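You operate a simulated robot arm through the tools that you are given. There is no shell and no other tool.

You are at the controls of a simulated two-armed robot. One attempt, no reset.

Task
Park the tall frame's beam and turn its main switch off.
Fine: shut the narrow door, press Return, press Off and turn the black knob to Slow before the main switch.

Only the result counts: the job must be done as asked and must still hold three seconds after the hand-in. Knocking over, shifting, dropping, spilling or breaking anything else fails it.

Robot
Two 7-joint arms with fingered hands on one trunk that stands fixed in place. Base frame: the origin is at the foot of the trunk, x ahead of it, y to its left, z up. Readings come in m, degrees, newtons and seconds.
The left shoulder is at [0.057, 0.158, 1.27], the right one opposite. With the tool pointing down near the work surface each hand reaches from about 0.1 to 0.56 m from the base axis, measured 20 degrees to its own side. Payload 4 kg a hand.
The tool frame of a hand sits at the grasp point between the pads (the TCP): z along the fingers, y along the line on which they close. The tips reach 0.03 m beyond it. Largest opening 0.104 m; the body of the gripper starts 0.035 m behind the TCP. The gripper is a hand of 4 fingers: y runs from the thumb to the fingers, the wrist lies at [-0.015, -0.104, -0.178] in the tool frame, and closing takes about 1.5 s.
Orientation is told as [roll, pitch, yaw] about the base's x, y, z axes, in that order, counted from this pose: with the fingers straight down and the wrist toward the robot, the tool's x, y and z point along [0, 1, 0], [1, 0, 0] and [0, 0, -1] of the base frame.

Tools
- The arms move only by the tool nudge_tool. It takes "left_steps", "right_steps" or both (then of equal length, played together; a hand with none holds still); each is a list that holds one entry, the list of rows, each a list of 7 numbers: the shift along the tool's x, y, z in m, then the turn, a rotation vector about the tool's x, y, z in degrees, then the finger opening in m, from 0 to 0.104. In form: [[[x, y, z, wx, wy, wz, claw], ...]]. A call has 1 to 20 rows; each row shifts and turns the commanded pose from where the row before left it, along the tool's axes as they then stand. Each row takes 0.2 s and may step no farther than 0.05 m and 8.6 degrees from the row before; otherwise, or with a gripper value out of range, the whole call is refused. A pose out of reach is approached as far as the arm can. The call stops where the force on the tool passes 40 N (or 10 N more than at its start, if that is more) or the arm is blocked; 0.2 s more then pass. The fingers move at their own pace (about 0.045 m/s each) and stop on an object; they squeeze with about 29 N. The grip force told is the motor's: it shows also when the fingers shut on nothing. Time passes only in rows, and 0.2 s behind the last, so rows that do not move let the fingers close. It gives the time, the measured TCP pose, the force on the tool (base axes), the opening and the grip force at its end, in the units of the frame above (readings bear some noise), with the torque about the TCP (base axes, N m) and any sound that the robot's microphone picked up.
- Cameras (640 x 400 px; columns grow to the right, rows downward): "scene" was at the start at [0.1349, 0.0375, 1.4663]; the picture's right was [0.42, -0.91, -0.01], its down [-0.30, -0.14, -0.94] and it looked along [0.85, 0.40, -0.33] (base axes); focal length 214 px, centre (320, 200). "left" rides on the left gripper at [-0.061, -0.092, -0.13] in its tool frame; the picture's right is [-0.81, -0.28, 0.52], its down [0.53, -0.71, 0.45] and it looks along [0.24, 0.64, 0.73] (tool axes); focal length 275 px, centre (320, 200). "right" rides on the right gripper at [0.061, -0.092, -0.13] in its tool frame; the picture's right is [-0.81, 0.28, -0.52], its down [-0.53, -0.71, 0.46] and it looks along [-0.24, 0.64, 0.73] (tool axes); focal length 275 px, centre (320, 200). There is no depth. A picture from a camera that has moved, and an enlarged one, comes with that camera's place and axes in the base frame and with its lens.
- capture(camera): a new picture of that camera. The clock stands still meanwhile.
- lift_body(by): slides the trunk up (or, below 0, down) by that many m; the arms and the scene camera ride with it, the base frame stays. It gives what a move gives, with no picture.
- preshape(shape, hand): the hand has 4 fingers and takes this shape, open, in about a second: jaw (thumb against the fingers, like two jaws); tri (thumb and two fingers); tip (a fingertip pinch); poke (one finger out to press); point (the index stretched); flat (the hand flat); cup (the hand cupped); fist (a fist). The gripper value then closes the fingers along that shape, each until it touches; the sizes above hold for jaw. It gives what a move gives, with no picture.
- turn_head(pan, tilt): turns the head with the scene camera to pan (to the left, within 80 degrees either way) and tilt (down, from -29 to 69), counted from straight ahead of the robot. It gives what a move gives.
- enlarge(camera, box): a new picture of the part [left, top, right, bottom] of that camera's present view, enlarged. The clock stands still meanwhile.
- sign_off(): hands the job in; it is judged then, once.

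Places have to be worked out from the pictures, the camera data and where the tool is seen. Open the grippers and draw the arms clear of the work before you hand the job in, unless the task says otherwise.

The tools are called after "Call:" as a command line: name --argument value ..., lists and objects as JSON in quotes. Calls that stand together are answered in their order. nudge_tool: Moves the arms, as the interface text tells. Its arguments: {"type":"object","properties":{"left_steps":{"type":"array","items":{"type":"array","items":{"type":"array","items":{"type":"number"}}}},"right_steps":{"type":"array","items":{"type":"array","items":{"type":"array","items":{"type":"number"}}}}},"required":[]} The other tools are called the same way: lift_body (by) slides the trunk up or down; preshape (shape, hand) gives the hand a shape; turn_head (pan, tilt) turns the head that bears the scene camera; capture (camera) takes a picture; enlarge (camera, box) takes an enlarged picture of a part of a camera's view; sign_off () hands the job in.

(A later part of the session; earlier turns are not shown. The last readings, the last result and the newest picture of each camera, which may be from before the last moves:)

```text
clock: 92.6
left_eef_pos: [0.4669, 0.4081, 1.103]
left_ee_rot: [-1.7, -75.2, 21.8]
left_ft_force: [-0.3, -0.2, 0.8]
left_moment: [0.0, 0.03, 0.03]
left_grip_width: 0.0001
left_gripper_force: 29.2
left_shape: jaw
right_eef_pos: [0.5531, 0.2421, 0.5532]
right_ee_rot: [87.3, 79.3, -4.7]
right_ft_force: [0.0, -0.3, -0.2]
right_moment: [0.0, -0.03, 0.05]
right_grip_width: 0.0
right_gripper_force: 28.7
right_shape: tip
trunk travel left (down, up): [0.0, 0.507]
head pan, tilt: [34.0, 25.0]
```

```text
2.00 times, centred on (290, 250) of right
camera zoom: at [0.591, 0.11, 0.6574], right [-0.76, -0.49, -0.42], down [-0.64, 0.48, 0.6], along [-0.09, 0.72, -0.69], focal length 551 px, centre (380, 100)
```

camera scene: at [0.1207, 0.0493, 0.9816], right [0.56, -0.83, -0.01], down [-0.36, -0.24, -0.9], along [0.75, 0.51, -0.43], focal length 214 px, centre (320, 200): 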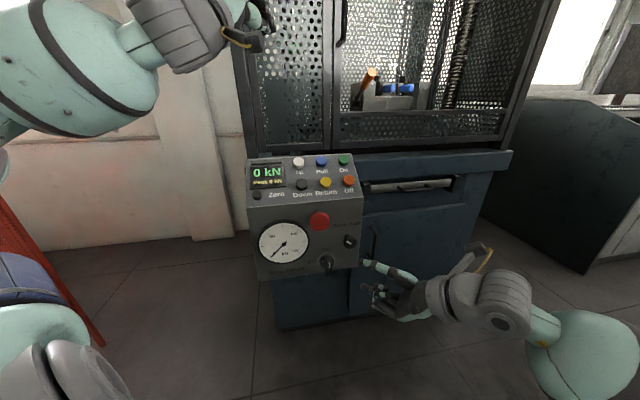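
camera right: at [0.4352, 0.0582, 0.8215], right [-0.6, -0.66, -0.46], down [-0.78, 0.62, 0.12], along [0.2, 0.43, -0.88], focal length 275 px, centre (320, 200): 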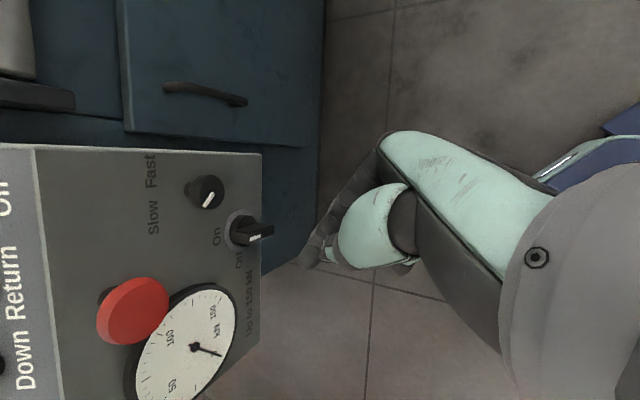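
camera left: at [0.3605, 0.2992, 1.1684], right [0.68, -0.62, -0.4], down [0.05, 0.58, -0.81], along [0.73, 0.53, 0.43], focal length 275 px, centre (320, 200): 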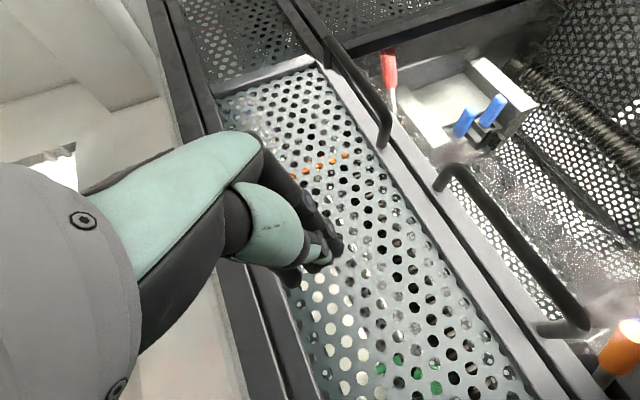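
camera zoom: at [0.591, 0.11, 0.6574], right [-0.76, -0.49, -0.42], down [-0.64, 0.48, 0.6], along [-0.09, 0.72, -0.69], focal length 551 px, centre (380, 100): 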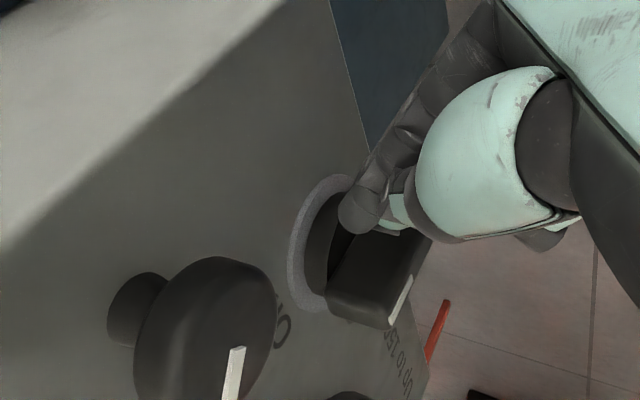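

The tip is level with the bar's upper half, about 2 cm to its right, and clear of everything else. Pushing left now in small steps.

Call:
nudge_tool --right_steps '[[[-0.0072, -0.0014, 0.0068, 0, 0, 0, 0.0], [-0.0072, -0.0014, 0.0068, 0, 0, 0, 0.0], [-0.0036, -0.0007, 0.0034, 0, 0, 0, 0.0], [-0.0036, -0.0007, 0.0034, 0, 0, 0, 0.0], [-0.0036, -0.0007, 0.0034, 0, 0, 0, 0.0]]]'

Call:
enlarge --camera "scene" --box '[310, 220, 390, 300]'

Call:
enlarge --camera "right" --box '[180, 150, 400, 350]'

```text
clock: 93.8
left_eef_pos: [0.4514, 0.4082, 1.1111]
left_ee_rot: [-3.0, -75.9, 22.9]
left_ft_force: [-0.1, 0.2, -0.8]
left_moment: [-0.04, 0.02, -0.04]
left_grip_width: 0.0
left_gripper_force: 28.9
left_shape: jaw
right_eef_pos: [0.5313, 0.2596, 0.5603]
right_ee_rot: [86.2, 78.1, -6.8]
right_ft_force: [3.2, -12.0, -0.2]
right_moment: [-0.12, -0.03, -0.01]
right_grip_width: 0.0
right_gripper_force: 29.4
right_shape: tip
trunk travel left (down, up): [0.0, 0.507]
head pan, tilt: [34.0, 25.0]
stopped in row 5 (right hand): the force on the tool passed its limit at 44 N (the readings are from after the stop); the commanded pose is now the measured one
```

```text
5.00 times, centred on (350, 260) of scene
camera zoom: at [0.1199, 0.0496, 0.9816], right [0.56, -0.83, -0.01], down [-0.36, -0.24, -0.9], along [0.75, 0.51, -0.43], focal length 1072 px, centre (170, -100)
```

zoom: 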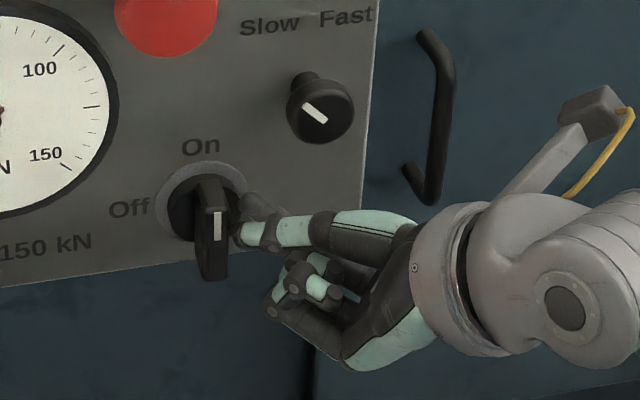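

```text
2.00 times, centred on (290, 250) of right
camera zoom: at [0.5645, 0.1275, 0.6658], right [-0.76, -0.48, -0.43], down [-0.64, 0.5, 0.58], along [-0.07, 0.72, -0.69], focal length 551 px, centre (380, 100)
```

zoom: 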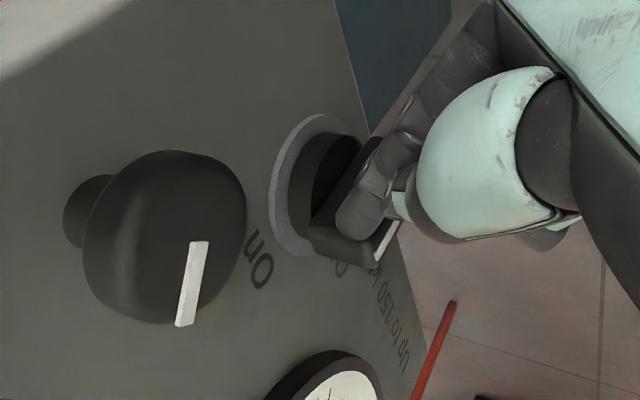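

The readings help here: 12 N with almost no moment means the push line passes only about 5 mm above the pivot, so it gave little torque. The pivot is nearer z 0.551, so I'll back off, raise the tip about 9 mm toward the bar's top and push again in fine steps.

Call:
nudge_tool --right_steps '[[[0.0086, 0.0017, -0.0082, 0, 0, 0, 0.0], [0.0016, -0.0088, 0, 0, 0, 0, 0.0], [-0.0057, -0.0011, 0.0054, 0, 0, 0, 0.0], [-0.0029, -0.0006, 0.0027, 0, 0, 0, 0.0]]]'

Call:
enlarge --camera "right" --box '[240, 180, 360, 300]'

Call:
enlarge --camera "scene" --box '[320, 235, 370, 285]'

```text
clock: 94.8
left_eef_pos: [0.4536, 0.4052, 1.1102]
left_ee_rot: [-2.3, -75.8, 22.2]
left_ft_force: [0.0, -0.4, 0.8]
left_moment: [-0.03, -0.01, -0.02]
left_grip_width: 0.0
left_gripper_force: 29.1
left_shape: jaw
right_eef_pos: [0.5308, 0.259, 0.5692]
right_ee_rot: [87.3, 78.2, -5.7]
right_ft_force: [5.9, -15.2, 5.3]
right_moment: [0.03, -0.01, -0.07]
right_grip_width: 0.0
right_gripper_force: 28.7
right_shape: tip
trunk travel left (down, up): [0.0, 0.507]
head pan, tilt: [34.0, 25.0]
```

```text
3.33 times, centred on (300, 240) of right
camera zoom: at [0.5644, 0.1267, 0.6748], right [-0.76, -0.48, -0.43], down [-0.64, 0.5, 0.58], along [-0.07, 0.72, -0.69], focal length 918 px, centre (387, 67)
```

zoom: 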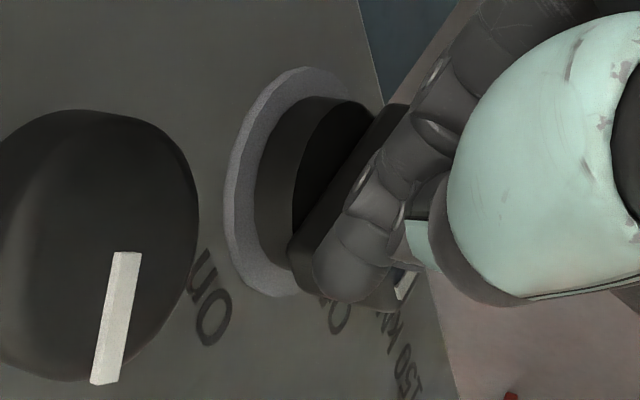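

```text
8.00 times, centred on (345, 260) of scene
camera zoom: at [0.1207, 0.0483, 0.9817], right [0.56, -0.83, -0.01], down [-0.36, -0.24, -0.9], along [0.75, 0.51, -0.43], focal length 1716 px, centre (120, -280)
```

zoom: 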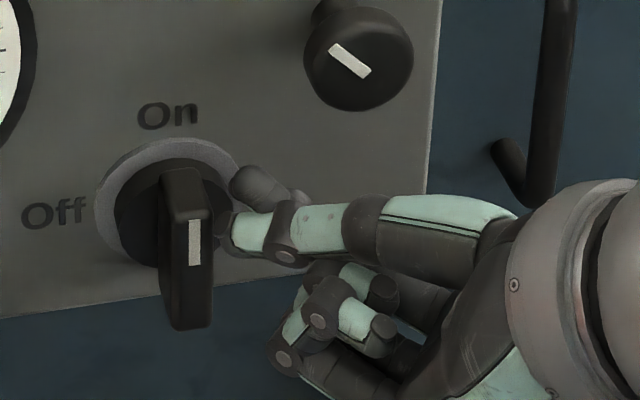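

Contact again with about 15 N at a longer lever. I'll press on in small steps and watch whether the bar yields.

Call:
nudge_tool --right_steps '[[[-0.0022, -0.0004, 0.002, 0, 0, 0, 0.0], [-0.0022, -0.0004, 0.002, 0, 0, 0, 0.0]]]'

Call:
enlarge --camera "scene" --box '[320, 235, 370, 285]'

```text
clock: 95.3
left_eef_pos: [0.4389, 0.4088, 1.1143]
left_ee_rot: [-4.6, -76.4, 24.5]
left_ft_force: [0.4, 0.8, 0.5]
left_moment: [0.05, 0.04, -0.05]
left_grip_width: 0.0
left_gripper_force: 28.7
left_shape: jaw
right_eef_pos: [0.5218, 0.2635, 0.5764]
right_ee_rot: [86.8, 77.4, -6.3]
right_ft_force: [-0.3, -0.9, 0.0]
right_moment: [-0.02, 0.01, -0.01]
right_grip_width: 0.0
right_gripper_force: 28.6
right_shape: tip
trunk travel left (down, up): [0.0, 0.507]
head pan, tilt: [34.0, 25.0]
stopped in row 2 (right hand): the force on the tool passed its limit at 43 N (the readings are from after the stop); the commanded pose is now the measured one
```

```text
8.00 times, centred on (345, 260) of scene
camera zoom: at [0.1195, 0.0509, 0.9815], right [0.56, -0.83, -0.01], down [-0.36, -0.24, -0.9], along [0.75, 0.51, -0.43], focal length 1716 px, centre (120, -280)
```

zoom: 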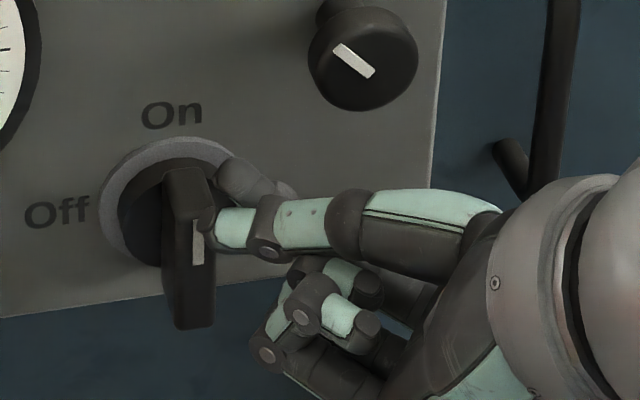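

The push slipped upward again: the trunk leans back under the load and lifts the hand. I'll reset the tip lower on the bar's right side and load it gradually with a small downward compensation, reading force and moment to see how much torque the switch really takes.

Call:
nudge_tool --right_steps '[[[0.0144, 0.0028, -0.0136, 0, 0, 0, 0.0], [-0.004, 0.0212, 0.0001, 0, 0, 0, 0.0], [-0.0057, -0.0011, 0.0054, 0, 0, 0, 0.0], [0, 0, 0, 0, 0, 0, 0.0]]]'

Call:
enlarge --camera "scene" --box '[320, 235, 370, 285]'

```text
clock: 96.3
left_eef_pos: [0.4402, 0.4078, 1.1153]
left_ee_rot: [-3.6, -76.5, 23.7]
left_ft_force: [0.6, 0.6, 0.0]
left_moment: [0.01, 0.01, -0.01]
left_grip_width: 0.0
left_gripper_force: 29.2
left_shape: jaw
right_eef_pos: [0.531, 0.2534, 0.5539]
right_ee_rot: [86.9, 77.4, -6.4]
right_ft_force: [-0.2, 0.1, 1.1]
right_moment: [-0.01, 0.02, 0.03]
right_grip_width: 0.0
right_gripper_force: 28.8
right_shape: tip
trunk travel left (down, up): [0.0, 0.507]
head pan, tilt: [34.0, 25.0]
```

```text
8.00 times, centred on (345, 260) of scene
camera zoom: at [0.1207, 0.0495, 0.9815], right [0.56, -0.83, -0.01], down [-0.36, -0.24, -0.9], along [0.75, 0.51, -0.43], focal length 1716 px, centre (120, -280)
```

zoom: 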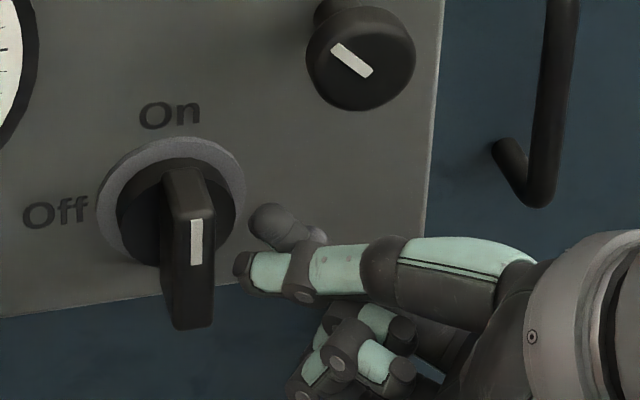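

The picture shows the thumb and index tips sit about a centimetre lower than I assumed, level with the pivot, which explains the missing torque. I'll raise the tip about 1.5 cm and approach to light contact.

Call:
nudge_tool --right_steps '[[[0.0028, -0.0147, -0.0001, 0, 0, 0, 0.0], [-0.0058, -0.0011, 0.0054, 0, 0, 0, 0.0], [-0.0036, -0.0007, 0.0034, 0, 0, 0, 0.0]]]'

Call:
enlarge --camera "scene" --box '[320, 235, 370, 285]'

Call:
enlarge --camera "right" --box '[240, 180, 360, 300]'

```text
clock: 97.2
left_eef_pos: [0.4401, 0.4043, 1.1163]
left_ee_rot: [-3.2, -76.5, 23.1]
left_ft_force: [-0.7, -0.2, -0.1]
left_moment: [0.0, 0.02, 0.02]
left_grip_width: 0.0001
left_gripper_force: 29.1
left_shape: jaw
right_eef_pos: [0.5273, 0.2581, 0.5699]
right_ee_rot: [87.1, 77.3, -6.6]
right_ft_force: [5.0, -26.3, 7.7]
right_moment: [0.03, -0.02, -0.04]
right_grip_width: 0.0
right_gripper_force: 28.9
right_shape: tip
trunk travel left (down, up): [0.0, 0.507]
head pan, tilt: [34.0, 25.0]
```

```text
8.00 times, centred on (345, 260) of scene
camera zoom: at [0.1204, 0.0476, 0.9818], right [0.56, -0.83, -0.01], down [-0.36, -0.23, -0.9], along [0.75, 0.51, -0.43], focal length 1716 px, centre (120, -280)
```

zoom: 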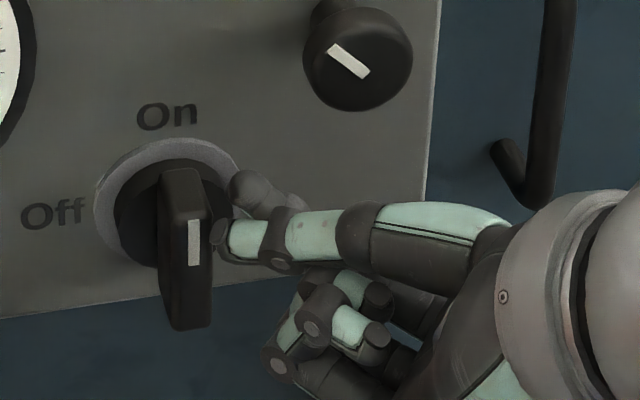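

```text
3.33 times, centred on (300, 240) of right
camera zoom: at [0.558, 0.1262, 0.6758], right [-0.76, -0.47, -0.44], down [-0.64, 0.51, 0.57], along [-0.05, 0.72, -0.69], focal length 918 px, centre (387, 67)
```

zoom: 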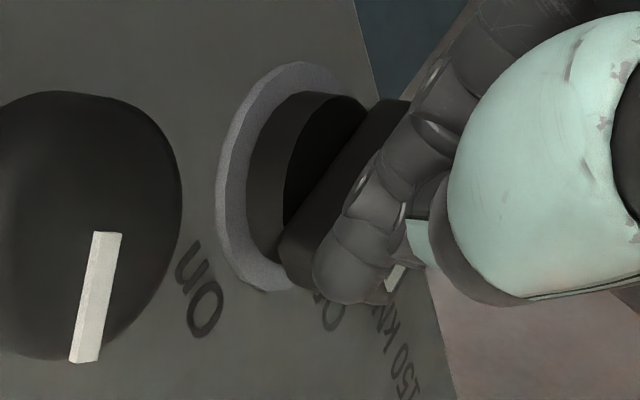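

The force has a strong outward component and the index is touching the round base disc, not the bar, so it was blocked there. I'll come out 11 mm along the normal so only the bar is met, and push again near its top.

Call:
nudge_tool --right_steps '[[[0.0016, -0.0016, -0.0163, 0, 0, 0, 0.0], [0, 0, 0, 0, 0, 0, 0.0], [-0.0054, -0.0011, 0.0051, 0, 0, 0, 0.0], [-0.0054, -0.0011, 0.0051, 0, 0, 0, 0.0]]]'

Call:
enlarge --camera "scene" --box '[320, 235, 370, 285]'

Call:
enlarge --camera "right" --box '[240, 180, 360, 300]'

```text
clock: 98.2
left_eef_pos: [0.44, 0.4065, 1.1159]
left_ee_rot: [-3.7, -76.4, 23.6]
left_ft_force: [-0.3, 0.4, 0.7]
left_moment: [-0.01, -0.03, -0.02]
left_grip_width: 0.0
left_gripper_force: 29.3
left_shape: jaw
right_eef_pos: [0.5125, 0.2571, 0.5709]
right_ee_rot: [86.7, 77.5, -6.3]
right_ft_force: [-0.3, -0.1, 0.1]
right_moment: [0.03, 0.02, -0.02]
right_grip_width: 0.0
right_gripper_force: 29.2
right_shape: tip
trunk travel left (down, up): [0.0, 0.507]
head pan, tilt: [34.0, 25.0]
```

```text
8.00 times, centred on (345, 260) of scene
camera zoom: at [0.1206, 0.0495, 0.9816], right [0.56, -0.83, -0.01], down [-0.36, -0.24, -0.9], along [0.75, 0.51, -0.43], focal length 1716 px, centre (120, -280)
```

zoom: 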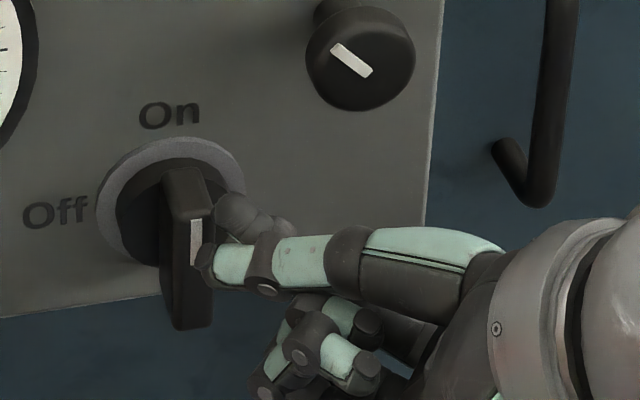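

```text
3.33 times, centred on (300, 240) of right
camera zoom: at [0.5451, 0.1245, 0.6764], right [-0.76, -0.48, -0.44], down [-0.65, 0.5, 0.58], along [-0.06, 0.72, -0.69], focal length 918 px, centre (387, 67)
```

zoom: 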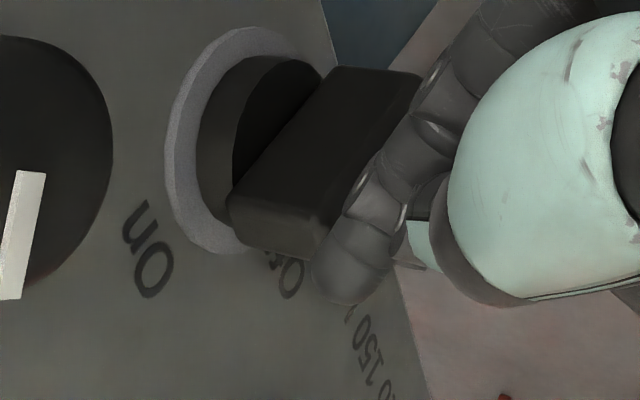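

Now I can reconcile the geometry: when fully closed, the thumb and index cross, so the thumb tip leads but sits about 15 mm below the TCP. My pushes therefore met the bar at pivot height. I'll shift right, raise the hand so the thumb tip is 18 mm above the pivot, and come in to bar depth.

Call:
nudge_tool --right_steps '[[[0.0274, -0.0048, -0.0242, 0, 0, 0, 0.0], [0.0106, 0.0019, 0.0116, 0, 0, 0, 0.0], [0, 0, 0, 0, 0, 0, 0.0]]]'

Call:
enlarge --camera "scene" --box '[320, 235, 370, 285]'

Call:
enlarge --camera "right" --box '[240, 180, 360, 300]'

```text
clock: 99.0
left_eef_pos: [0.4403, 0.4071, 1.1145]
left_ee_rot: [-3.7, -76.4, 23.6]
left_ft_force: [-0.7, 0.8, 0.1]
left_moment: [-0.01, -0.03, 0.0]
left_grip_width: 0.0001
left_gripper_force: 29.0
left_shape: jaw
right_eef_pos: [0.5484, 0.243, 0.5828]
right_ee_rot: [86.9, 77.5, -6.3]
right_ft_force: [0.9, 0.6, 0.3]
right_moment: [-0.02, 0.0, 0.0]
right_grip_width: 0.0
right_gripper_force: 29.1
right_shape: tip
trunk travel left (down, up): [0.0, 0.507]
head pan, tilt: [34.0, 25.0]
```

```text
8.00 times, centred on (345, 260) of scene
camera zoom: at [0.1207, 0.0495, 0.9815], right [0.56, -0.83, -0.01], down [-0.36, -0.24, -0.9], along [0.75, 0.51, -0.43], focal length 1716 px, centre (120, -280)
```

zoom: 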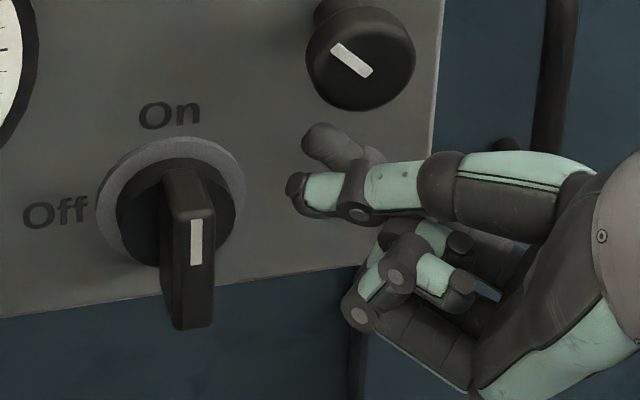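

```text
3.33 times, centred on (300, 240) of right
camera zoom: at [0.5815, 0.11, 0.6882], right [-0.76, -0.48, -0.44], down [-0.65, 0.5, 0.57], along [-0.06, 0.72, -0.69], focal length 918 px, centre (387, 67)
```

zoom: 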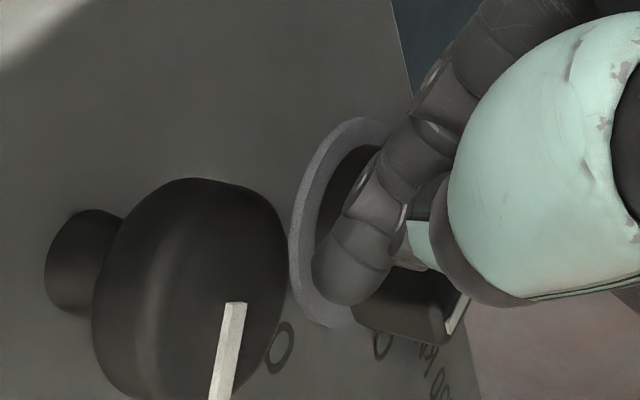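

The thumb tip is now 18 mm above the pivot and at bar depth, matching the model in the picture. I'll move left to contact and load it.

Call:
nudge_tool --right_steps '[[[-0.0065, -0.0013, 0.0061, 0, 0, 0, 0.0], [-0.0065, -0.0013, 0.0061, 0, 0, 0, 0.0], [-0.0029, -0.0006, 0.0027, 0, 0, 0, 0.0]]]'

Call:
enlarge --camera "scene" --box '[320, 235, 370, 285]'

```text
clock: 99.8
left_eef_pos: [0.4409, 0.4084, 1.1155]
left_ee_rot: [-3.7, -76.3, 23.6]
left_ft_force: [0.2, -0.8, -0.7]
left_moment: [0.02, -0.03, -0.05]
left_grip_width: 0.0
left_gripper_force: 29.0
left_shape: jaw
right_eef_pos: [0.5336, 0.259, 0.5836]
right_ee_rot: [87.0, 77.5, -6.3]
right_ft_force: [-0.6, -0.1, -0.6]
right_moment: [-0.02, 0.0, -0.03]
right_grip_width: 0.0
right_gripper_force: 29.4
right_shape: tip
trunk travel left (down, up): [0.0, 0.507]
head pan, tilt: [34.0, 25.0]
```

```text
8.00 times, centred on (345, 260) of scene
camera zoom: at [0.1207, 0.0495, 0.9816], right [0.56, -0.83, -0.01], down [-0.36, -0.24, -0.9], along [0.75, 0.51, -0.43], focal length 1716 px, centre (120, -280)
```

zoom: 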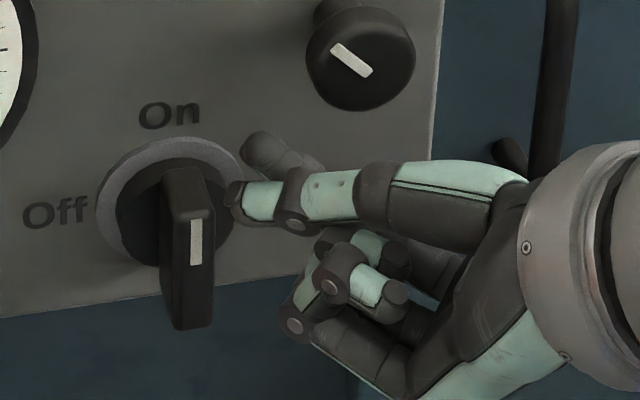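

Still about 7 mm of gap. I'll continue in 4 mm steps.

Call:
nudge_tool --right_steps '[[[-0.0036, -0.0007, 0.0034, 0, 0, 0, 0.0], [-0.0029, -0.0006, 0.0027, 0, 0, 0, 0.0]]]'

Call:
nudge_tool --right_steps '[[[-0.0022, -0.0004, 0.002, 0, 0, 0, 0.0]]]'

Call:
enlarge --camera "scene" --box '[320, 235, 370, 285]'

```text
clock: 100.3
left_eef_pos: [0.4402, 0.4072, 1.1146]
left_ee_rot: [-3.5, -76.4, 23.4]
left_ft_force: [-0.8, -0.7, 0.3]
left_moment: [0.0, 0.02, -0.02]
left_grip_width: 0.0001
left_gripper_force: 29.1
left_shape: jaw
right_eef_pos: [0.5279, 0.2642, 0.5818]
right_ee_rot: [87.1, 77.3, -6.3]
right_ft_force: [2.7, -5.2, 3.2]
right_moment: [0.0, -0.03, -0.08]
right_grip_width: 0.0
right_gripper_force: 29.2
right_shape: tip
trunk travel left (down, up): [0.0, 0.507]
head pan, tilt: [34.0, 25.0]
```

```text
clock: 100.8
left_eef_pos: [0.4407, 0.4057, 1.1163]
left_ee_rot: [-3.4, -76.6, 23.4]
left_ft_force: [-0.8, -0.1, -0.1]
left_moment: [-0.03, 0.02, 0.03]
left_grip_width: 0.0001
left_gripper_force: 29.0
left_shape: jaw
right_eef_pos: [0.5273, 0.2642, 0.5815]
right_ee_rot: [87.4, 77.3, -6.1]
right_ft_force: [5.7, -14.3, 7.2]
right_moment: [-0.01, -0.07, -0.08]
right_grip_width: 0.0002
right_gripper_force: 28.6
right_shape: tip
trunk travel left (down, up): [0.0, 0.507]
head pan, tilt: [34.0, 25.0]
```

```text
8.00 times, centred on (345, 260) of scene
camera zoom: at [0.1205, 0.0484, 0.9817], right [0.56, -0.83, -0.01], down [-0.36, -0.24, -0.9], along [0.75, 0.51, -0.43], focal length 1716 px, centre (120, -280)
```

zoom: 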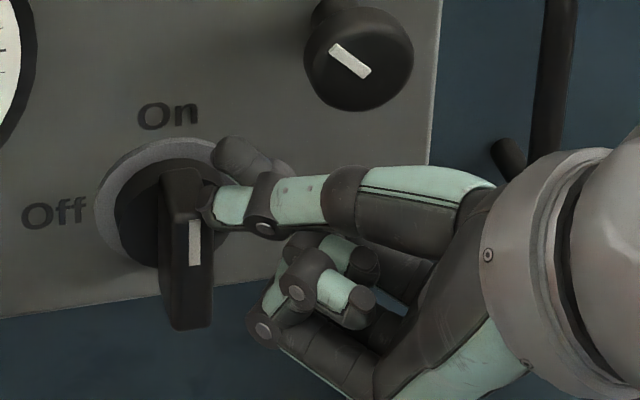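

Now 14 N gives 0.26 N m about the switch axis, so the lever is the full 18 mm. I'll increase the push with a slight downward correction.

Call:
nudge_tool --right_steps '[[[-0.0025, 0.0011, 0.002, 0, 0, 0, 0.0]]]'

Call:
nudge_tool --right_steps '[[[-0.0025, 0.0011, 0.002, 0, 0, 0, 0.0]]]'

Call:
enlarge --camera "scene" --box '[320, 235, 370, 285]'

```text
clock: 101.2
left_eef_pos: [0.4392, 0.406, 1.1161]
left_ee_rot: [-3.5, -76.5, 23.4]
left_ft_force: [0.1, -0.2, 0.1]
left_moment: [0.0, -0.01, 0.02]
left_grip_width: 0.0
left_gripper_force: 29.0
left_shape: jaw
right_eef_pos: [0.5216, 0.2693, 0.5798]
right_ee_rot: [87.8, 77.4, -5.4]
right_ft_force: [-1.1, -8.6, 9.2]
right_moment: [0.08, 0.06, 0.03]
right_grip_width: 0.0
right_gripper_force: 29.3
right_shape: tip
trunk travel left (down, up): [0.0, 0.507]
head pan, tilt: [34.0, 25.0]
```

```text
clock: 101.5
left_eef_pos: [0.44, 0.4054, 1.1166]
left_ee_rot: [-3.4, -76.6, 23.3]
left_ft_force: [-0.1, 0.0, 0.1]
left_moment: [0.0, 0.01, 0.0]
left_grip_width: 0.0001
left_gripper_force: 28.7
left_shape: jaw
right_eef_pos: [0.5212, 0.2715, 0.5794]
right_ee_rot: [87.7, 77.3, -5.6]
right_ft_force: [0.2, -15.2, 12.9]
right_moment: [0.06, 0.01, 0.03]
right_grip_width: 0.0001
right_gripper_force: 29.6
right_shape: tip
trunk travel left (down, up): [0.0, 0.507]
head pan, tilt: [34.0, 25.0]
```

```text
8.00 times, centred on (345, 260) of scene
camera zoom: at [0.1197, 0.048, 0.9818], right [0.56, -0.83, -0.01], down [-0.36, -0.23, -0.9], along [0.75, 0.51, -0.43], focal length 1716 px, centre (120, -280)
```

zoom: 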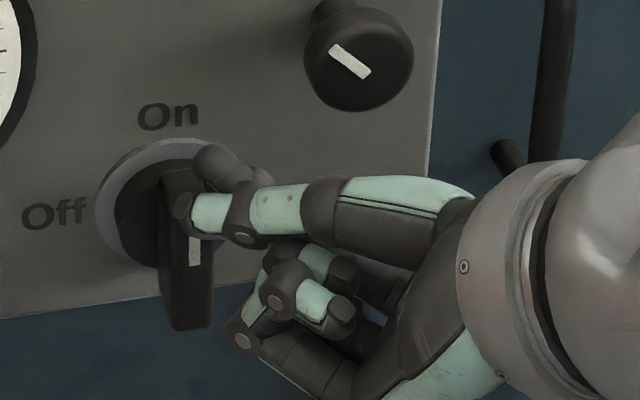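

The thumb tip slipped off the rounded front corner because the hand points into the console at an angle. If I swing the hand so the fingers point straight in (still thumb above, fingers below), a clamp on the bar's ends would seat over its full depth. I'll back out and re-orient.

Call:
nudge_tool --right_steps '[[[-0.0127, -0.0022, -0.0335, 0, 0, 0, 0.0], [-0.0127, -0.0022, -0.0335, 0, 0, 0, 0.0], [-0.0127, -0.0022, -0.0335, 0, 0, 0, 0.03], [0, 0, 0, -1.81, 8.12, 0.1, 0.06], [0, 0, 0, -1.81, 8.12, 0.1, 0.085], [0, 0, 0, -1.81, 8.12, 0.1, 0.085], [0, 0, 0, -1.81, 8.12, 0.1, 0.085], [0, 0, 0, -1.81, 8.12, 0.1, 0.085]]]'

Call:
capture --camera "right"

Call:
capture --camera "scene"

```text
clock: 103.3
left_eef_pos: [0.4408, 0.4068, 1.115]
left_ee_rot: [-3.8, -76.4, 23.7]
left_ft_force: [-0.9, -0.1, -0.5]
left_moment: [-0.01, 0.01, -0.01]
left_grip_width: 0.0
left_gripper_force: 29.4
left_shape: jaw
right_eef_pos: [0.4757, 0.1726, 0.576]
right_ee_rot: [86.9, 77.2, -48.0]
right_ft_force: [0.4, -0.1, 0.4]
right_moment: [0.03, -0.06, 0.03]
right_grip_width: 0.085
right_gripper_force: 0.0
right_shape: tip
trunk travel left (down, up): [0.0, 0.507]
head pan, tilt: [34.0, 25.0]
```

```text
taken
camera right: at [0.412, 0.0516, 0.6834], right [-0.89, 0.15, -0.44], down [-0.15, 0.8, 0.57], along [0.44, 0.58, -0.69], focal length 275 px, centre (320, 200)
```

right: 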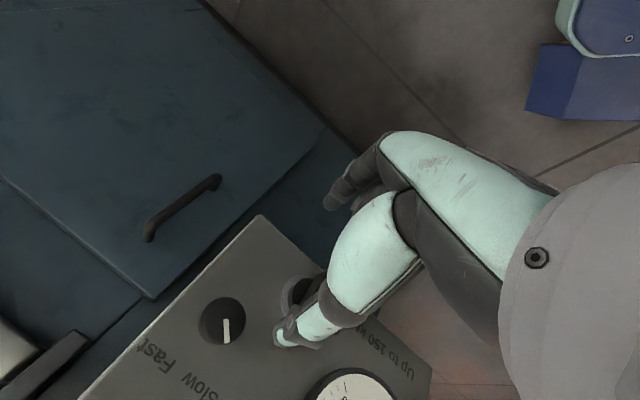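

```text
taken
camera scene: at [0.1202, 0.0498, 0.9816], right [0.56, -0.83, -0.01], down [-0.36, -0.24, -0.9], along [0.75, 0.51, -0.43], focal length 214 px, centre (320, 200)
```

scene: 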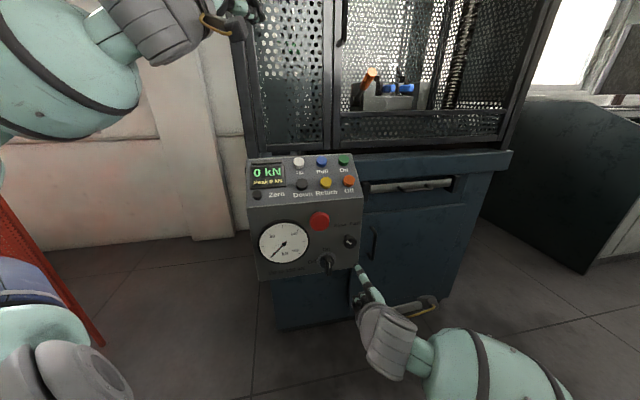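

The straight-in pose is reachable: tool z is exactly along the console normal. Now a "wrench" grip might even work, with the thumb on the right side of the bar's top and the finger on the left side of its bottom; I'll test how far the hand can roll clockwise here.

Call:
nudge_tool --right_steps '[[[0, 0, 0, 0, 0, 8, 0.085], [0, 0, 0, 0, 0, 8, 0.085], [0, 0, 0, 0, 0, 8, 0.085], [0, 0, 0, 0, 0, 8, 0.085], [0, 0, 0, 0, 0, 8, 0.085], [0, 0, 0, 0, 0, 8, 0.085], [0, 0, 0, 0, 0, 8, 0.085]]]'

Call:
capture --camera "right"

Call:
capture --camera "scene"

```text
clock: 105.0
left_eef_pos: [0.4406, 0.4073, 1.1141]
left_ee_rot: [-3.7, -76.4, 23.6]
left_ft_force: [0.1, 0.5, 0.5]
left_moment: [-0.01, -0.03, 0.02]
left_grip_width: 0.0001
left_gripper_force: 29.3
left_shape: jaw
right_eef_pos: [0.4776, 0.1734, 0.5775]
right_ee_rot: [-89.1, 46.5, 135.7]
right_ft_force: [0.1, -0.8, -0.2]
right_moment: [-0.01, 0.02, 0.0]
right_grip_width: 0.0846
right_gripper_force: 0.1
right_shape: tip
trunk travel left (down, up): [0.0, 0.507]
head pan, tilt: [34.0, 25.0]
```

```text
taken
camera right: at [0.4599, 0.0027, 0.6044], right [-0.91, 0.19, 0.37], down [0.4, 0.25, 0.88], along [0.07, 0.95, -0.31], focal length 275 px, centre (320, 200)
```

right: 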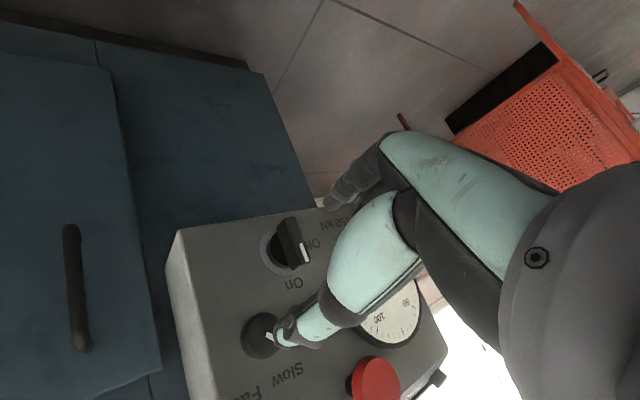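

```text
taken
camera scene: at [0.1206, 0.0494, 0.9816], right [0.56, -0.83, -0.01], down [-0.36, -0.24, -0.9], along [0.75, 0.51, -0.43], focal length 214 px, centre (320, 200)
```

scene: 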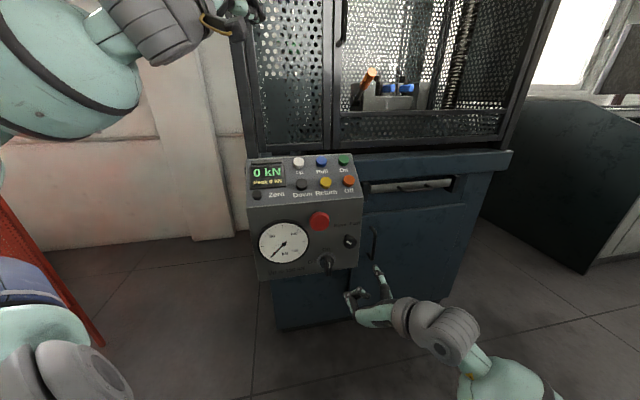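

The hand rolls freely well past palm-up, so the wrench grip is possible. I'll roll a bit more, set the opening to about 34 mm, and line up in front of the switch so the thumb will go right of the bar's top and the index left of its bottom.

Call:
nudge_tool --right_steps '[[[-0.0086, 0.0284, 0.0102, 0, 0, 0, 0.05], [-0.0086, 0.0284, 0.0102, 0, 0, 0, 0.034], [0, 0, 0, 0, 0, 8.4, 0.034], [0, 0, 0, 0, 0, 0, 0.034], [0, 0, 0, 0, 0, 0, 0.034]]]'

Call:
enlarge --camera "scene" --box '[310, 230, 390, 310]'

Call:
enlarge --camera "right" --box '[200, 150, 400, 350]'

```text
clock: 106.2
left_eef_pos: [0.4402, 0.4079, 1.1151]
left_ee_rot: [-3.8, -76.4, 23.6]
left_ft_force: [-0.7, -0.3, 0.0]
left_moment: [0.01, 0.0, 0.01]
left_grip_width: 0.0
left_gripper_force: 29.1
left_shape: jaw
right_eef_pos: [0.4571, 0.2194, 0.5514]
right_ee_rot: [-89.5, 38.8, 135.2]
right_ft_force: [-0.4, -0.2, -0.4]
right_moment: [0.01, -0.02, 0.0]
right_grip_width: 0.0349
right_gripper_force: 0.1
right_shape: tip
trunk travel left (down, up): [0.0, 0.507]
head pan, tilt: [34.0, 25.0]
```

```text
5.00 times, centred on (350, 270) of scene
camera zoom: at [0.1206, 0.0495, 0.9816], right [0.56, -0.83, -0.01], down [-0.36, -0.24, -0.9], along [0.75, 0.51, -0.43], focal length 1072 px, centre (170, -150)
```

zoom: 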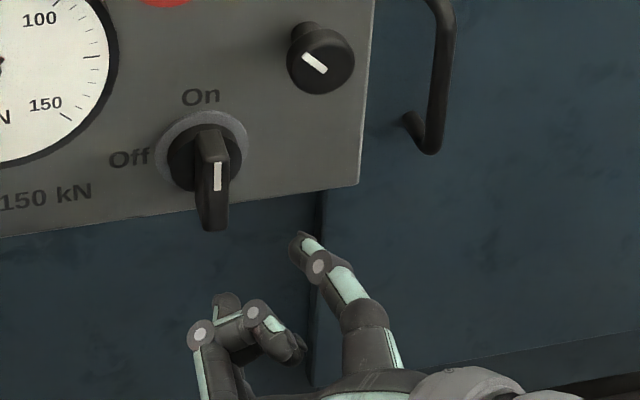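

```text
2.00 times, centred on (300, 250) of right
camera zoom: at [0.4421, 0.049, 0.5632], right [-0.87, 0.15, 0.46], down [0.48, 0.17, 0.86], along [0.05, 0.97, -0.22], focal length 551 px, centre (360, 100)
```

zoom: 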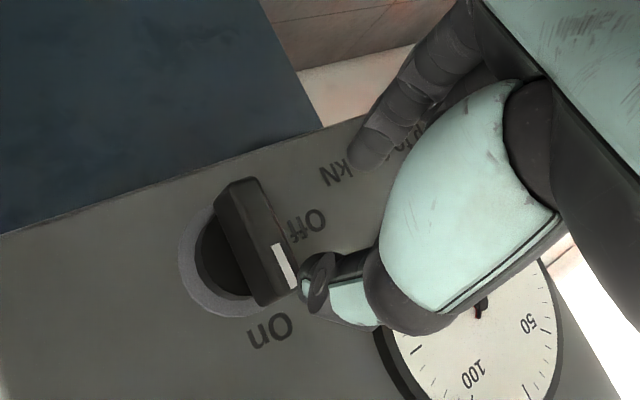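

Thumb and index tips appear as modelled. I'll centre on the pivot and move in most of the way, then verify before the last stretch.

Call:
nudge_tool --right_steps '[[[-0.0003, 0.0028, 0.027, 0, 0, 0, 0.034], [-0.0003, 0.0028, 0.027, 0, 0, 0, 0.034]]]'

Call:
enlarge --camera "scene" --box '[320, 240, 370, 290]'

Call:
enlarge --camera "right" --box '[220, 170, 380, 330]'

```text
clock: 107.0
left_eef_pos: [0.4246, 0.4065, 1.1214]
left_ee_rot: [-5.3, -77.2, 25.1]
left_ft_force: [-0.3, -0.2, -0.7]
left_moment: [0.01, 0.02, -0.01]
left_grip_width: 0.0
left_gripper_force: 29.5
left_shape: jaw
right_eef_pos: [0.5006, 0.2228, 0.5061]
right_ee_rot: [-85.0, 41.5, 135.5]
right_ft_force: [-0.8, 0.2, 0.5]
right_moment: [-0.02, 0.03, -0.03]
right_grip_width: 0.0347
right_gripper_force: 0.0
right_shape: tip
trunk travel left (down, up): [0.0, 0.507]
head pan, tilt: [34.0, 25.0]
stopped in row 2 (right hand): the arm was blocked; the commanded pose is now the measured one
```

```text
8.00 times, centred on (345, 265) of scene
camera zoom: at [0.1193, 0.0497, 0.9818], right [0.56, -0.83, -0.01], down [-0.36, -0.24, -0.9], along [0.75, 0.51, -0.43], focal length 1716 px, centre (120, -320)
```

zoom: 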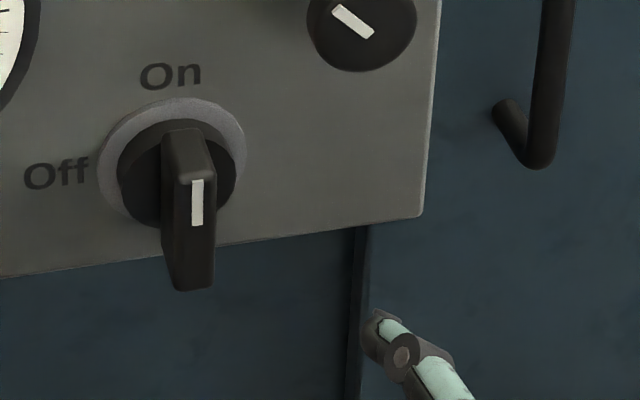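

```text
2.50 times, centred on (300, 250) of right
camera zoom: at [0.4772, 0.0524, 0.5319], right [-0.86, 0.22, 0.46], down [0.5, 0.21, 0.84], along [0.09, 0.95, -0.29], focal length 688 px, centre (370, 75)
```

zoom: 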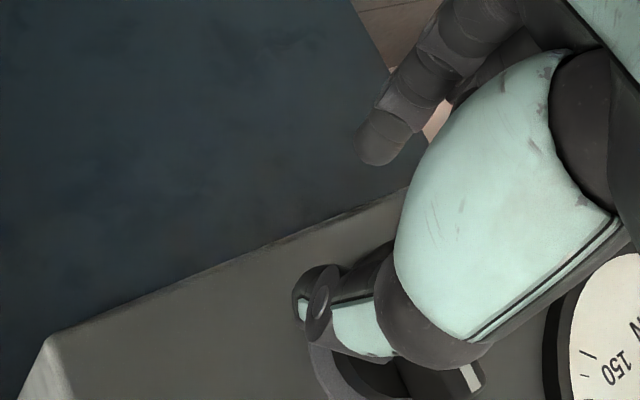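

The arm reports being blocked and drifted down and right, without touching the switch. I'll look at the whole scene to see what it ran into.

Call:
turn_head --pan 20 --tilt 45

Call:
capture --camera "scene"

Call:
capture --camera "left"

Call:
capture --camera "right"

```text
clock: 107.8
left_eef_pos: [0.4283, 0.4072, 1.1207]
left_ee_rot: [-4.7, -77.1, 24.7]
left_ft_force: [-0.3, -0.4, -1.0]
left_moment: [-0.01, -0.02, 0.02]
left_grip_width: 0.0001
left_gripper_force: 29.2
left_shape: jaw
right_eef_pos: [0.4993, 0.2212, 0.5043]
right_ee_rot: [-84.7, 41.4, 135.7]
right_ft_force: [0.3, 0.2, 0.2]
right_moment: [-0.01, 0.01, -0.01]
right_grip_width: 0.0343
right_gripper_force: 0.2
right_shape: tip
trunk travel left (down, up): [0.0, 0.507]
head pan, tilt: [20.0, 45.0]
```

```text
taken
camera scene: at [0.1202, 0.0258, 0.951], right [0.34, -0.94, 0.0], down [-0.67, -0.24, -0.7], along [0.66, 0.24, -0.72], focal length 214 px, centre (320, 200)
```

scene: 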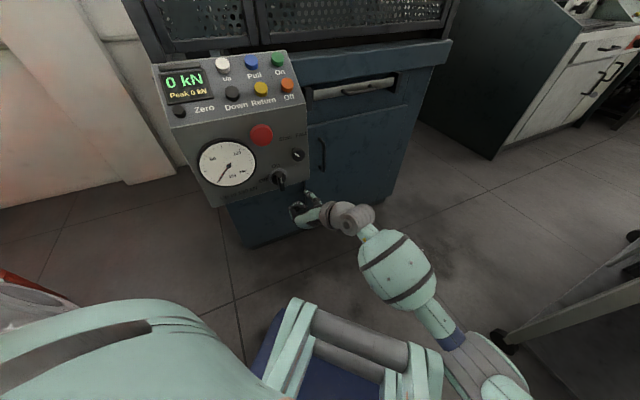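

```text
taken
camera left: at [0.3106, 0.2979, 1.0605], right [0.7, -0.62, -0.37], down [0.09, 0.58, -0.81], along [0.71, 0.53, 0.46], focal length 275 px, centre (320, 200)
```

left: 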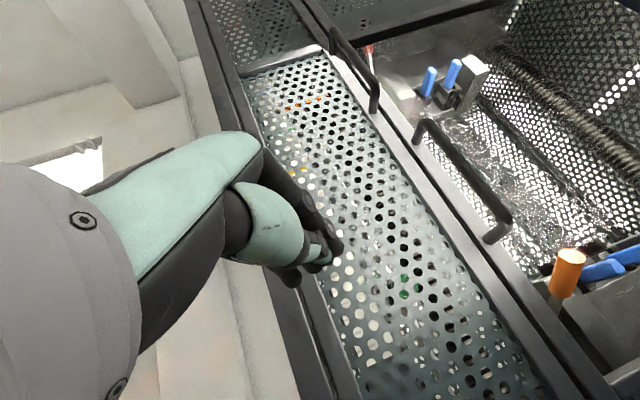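

```text
taken
camera right: at [0.4777, 0.0522, 0.53], right [-0.86, 0.22, 0.46], down [0.5, 0.21, 0.84], along [0.09, 0.95, -0.29], focal length 275 px, centre (320, 200)
```

right: 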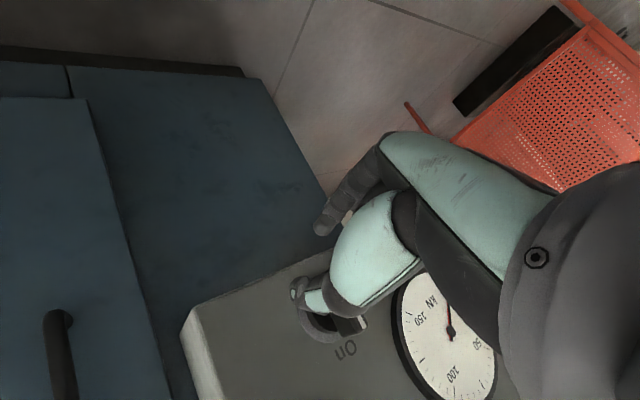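

Nothing external was hit; the arm just ran into its own joint limits at that extreme roll. I'll go back to the plain 90° pose with the fingers straight in, and clamp the bar's ends properly over their full depth.

Call:
nudge_tool --right_steps '[[[0, 0, -0.03, 0, 0, 0, 0.05], [0, 0, -0.02, 0, 0, 0, 0.085], [0, 0, 0, 0.42, -0.72, -8.09, 0.085], [0, 0, 0, 0.42, -0.72, -8.09, 0.085], [0, 0, 0, 0.42, -0.72, -8.09, 0.085], [0, 0, 0, 0.42, -0.72, -8.09, 0.085], [0, 0, 0, 0.42, -0.72, -8.09, 0.085], [0, 0, 0, 0.42, -0.72, -8.09, 0.085]]]'

Call:
turn_head --pan 34 --tilt 25

Call:
capture --camera "scene"

```text
clock: 109.6
left_eef_pos: [0.4275, 0.4082, 1.1202]
left_ee_rot: [-5.2, -77.1, 25.1]
left_ft_force: [0.3, -0.1, -0.3]
left_moment: [-0.03, -0.02, 0.03]
left_grip_width: 0.0001
left_gripper_force: 28.8
left_shape: jaw
right_eef_pos: [0.4558, 0.1913, 0.4974]
right_ee_rot: [-57.8, 88.2, 166.9]
right_ft_force: [5.2, -2.2, 2.9]
right_moment: [-0.1, 0.23, 0.34]
right_grip_width: 0.0849
right_gripper_force: 0.0
right_shape: tip
trunk travel left (down, up): [0.0, 0.507]
head pan, tilt: [20.0, 45.0]
```

```text
clock: 110.4
left_eef_pos: [0.4265, 0.4078, 1.1209]
left_ee_rot: [-4.8, -77.1, 24.6]
left_ft_force: [-0.2, -0.4, -0.3]
left_moment: [0.01, -0.02, -0.01]
left_grip_width: 0.0
left_gripper_force: 28.6
left_shape: jaw
right_eef_pos: [0.4508, 0.1902, 0.497]
right_ee_rot: [-64.2, 87.3, 160.6]
right_ft_force: [-0.7, -0.1, -0.2]
right_moment: [0.02, 0.02, -0.01]
right_grip_width: 0.0849
right_gripper_force: 0.1
right_shape: tip
trunk travel left (down, up): [0.0, 0.507]
head pan, tilt: [34.0, 25.0]
```

```text
taken
camera scene: at [0.1207, 0.0494, 0.9815], right [0.56, -0.83, -0.01], down [-0.36, -0.24, -0.9], along [0.75, 0.51, -0.43], focal length 214 px, centre (320, 200)
```

scene: 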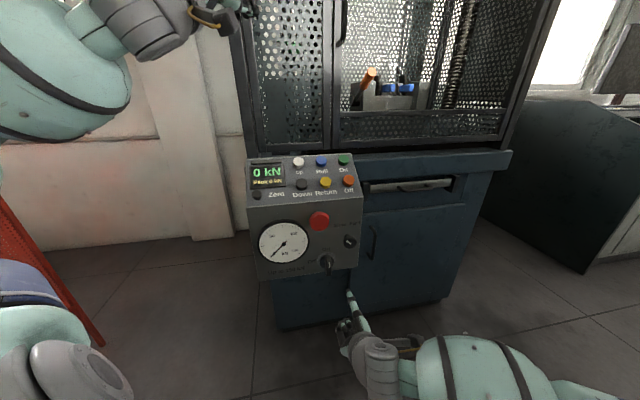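

The hand is square to the console again (z along the normal, thumb straight above). I'll line up on the switch axis and check.

Call:
nudge_tool --right_steps '[[[-0.0111, -0.025, 0.012, 0, 0, 0, 0.085], [-0.0111, -0.025, 0.012, 0, 0, 0, 0.085]]]'

Call:
enlarge --camera "scene" --box '[310, 230, 390, 310]'

Call:
enlarge --camera "right" --box '[200, 150, 400, 350]'

```text
clock: 111.0
left_eef_pos: [0.4284, 0.4067, 1.1207]
left_ee_rot: [-5.0, -77.1, 24.8]
left_ft_force: [0.0, 0.2, 0.5]
left_moment: [0.01, -0.02, 0.01]
left_grip_width: 0.0
left_gripper_force: 29.0
left_shape: jaw
right_eef_pos: [0.4637, 0.2204, 0.5591]
right_ee_rot: [-60.6, 89.8, 164.5]
right_ft_force: [0.0, 0.7, 0.4]
right_moment: [0.01, -0.01, 0.03]
right_grip_width: 0.0849
right_gripper_force: 0.1
right_shape: tip
trunk travel left (down, up): [0.0, 0.507]
head pan, tilt: [34.0, 25.0]
```

```text
5.00 times, centred on (350, 270) of scene
camera zoom: at [0.1205, 0.0496, 0.9816], right [0.56, -0.83, -0.01], down [-0.36, -0.24, -0.9], along [0.75, 0.51, -0.43], focal length 1072 px, centre (170, -150)
```

zoom: 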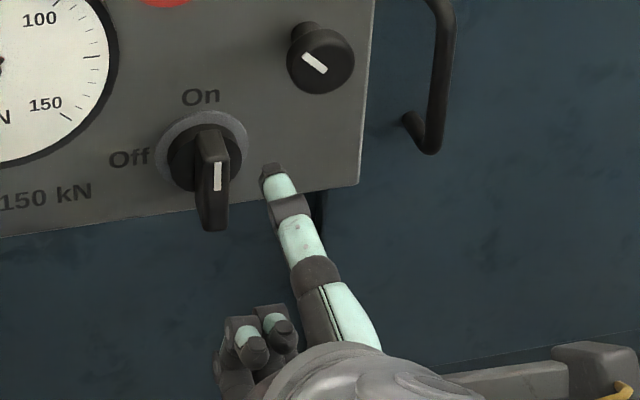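

```text
2.00 times, centred on (300, 250) of right
camera zoom: at [0.4154, 0.0835, 0.6523], right [-0.94, 0.21, -0.27], down [-0.05, 0.7, 0.71], along [0.34, 0.69, -0.65], focal length 551 px, centre (360, 100)
```

zoom: 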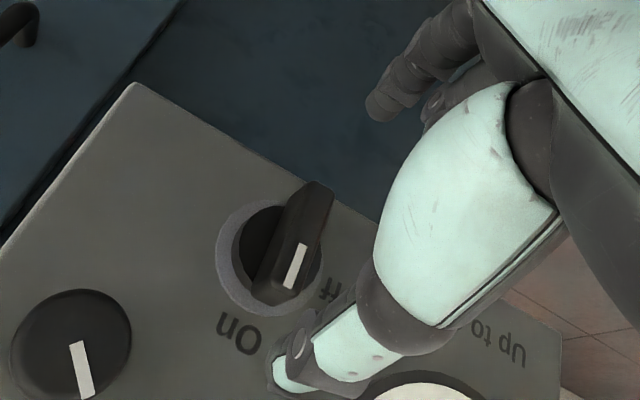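

The hand sits about 1 cm high and 7 mm right of where I want it. I'll correct that and advance 3 cm, watching for any joint-limit trouble.

Call:
nudge_tool --right_steps '[[[-0.0075, 0.0116, 0, 0, 0, 0, 0.085], [0, 0, 0.015, 0, 0, 0, 0.085], [0, 0, 0.015, 0, 0, 0, 0.085]]]'

Call:
enlarge --camera "scene" --box '[310, 230, 390, 310]'

```text
clock: 111.8
left_eef_pos: [0.4287, 0.4069, 1.1213]
left_ee_rot: [-4.8, -77.1, 24.7]
left_ft_force: [0.0, 0.1, 1.0]
left_moment: [0.01, 0.0, -0.03]
left_grip_width: 0.0001
left_gripper_force: 28.7
left_shape: jaw
right_eef_pos: [0.4803, 0.2464, 0.5464]
right_ee_rot: [-92.7, 89.9, 132.4]
right_ft_force: [0.6, -0.2, -0.3]
right_moment: [0.0, -0.01, -0.01]
right_grip_width: 0.0848
right_gripper_force: 0.0
right_shape: tip
trunk travel left (down, up): [0.0, 0.507]
head pan, tilt: [34.0, 25.0]
```

```text
5.00 times, centred on (350, 270) of scene
camera zoom: at [0.1206, 0.0495, 0.9815], right [0.56, -0.83, -0.01], down [-0.36, -0.24, -0.9], along [0.75, 0.51, -0.43], focal length 1072 px, centre (170, -150)
```

zoom: 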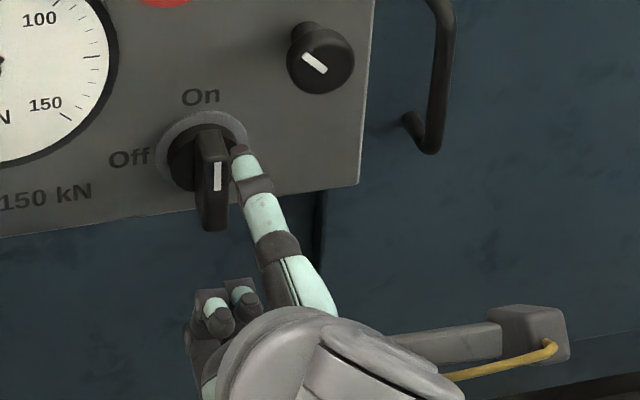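

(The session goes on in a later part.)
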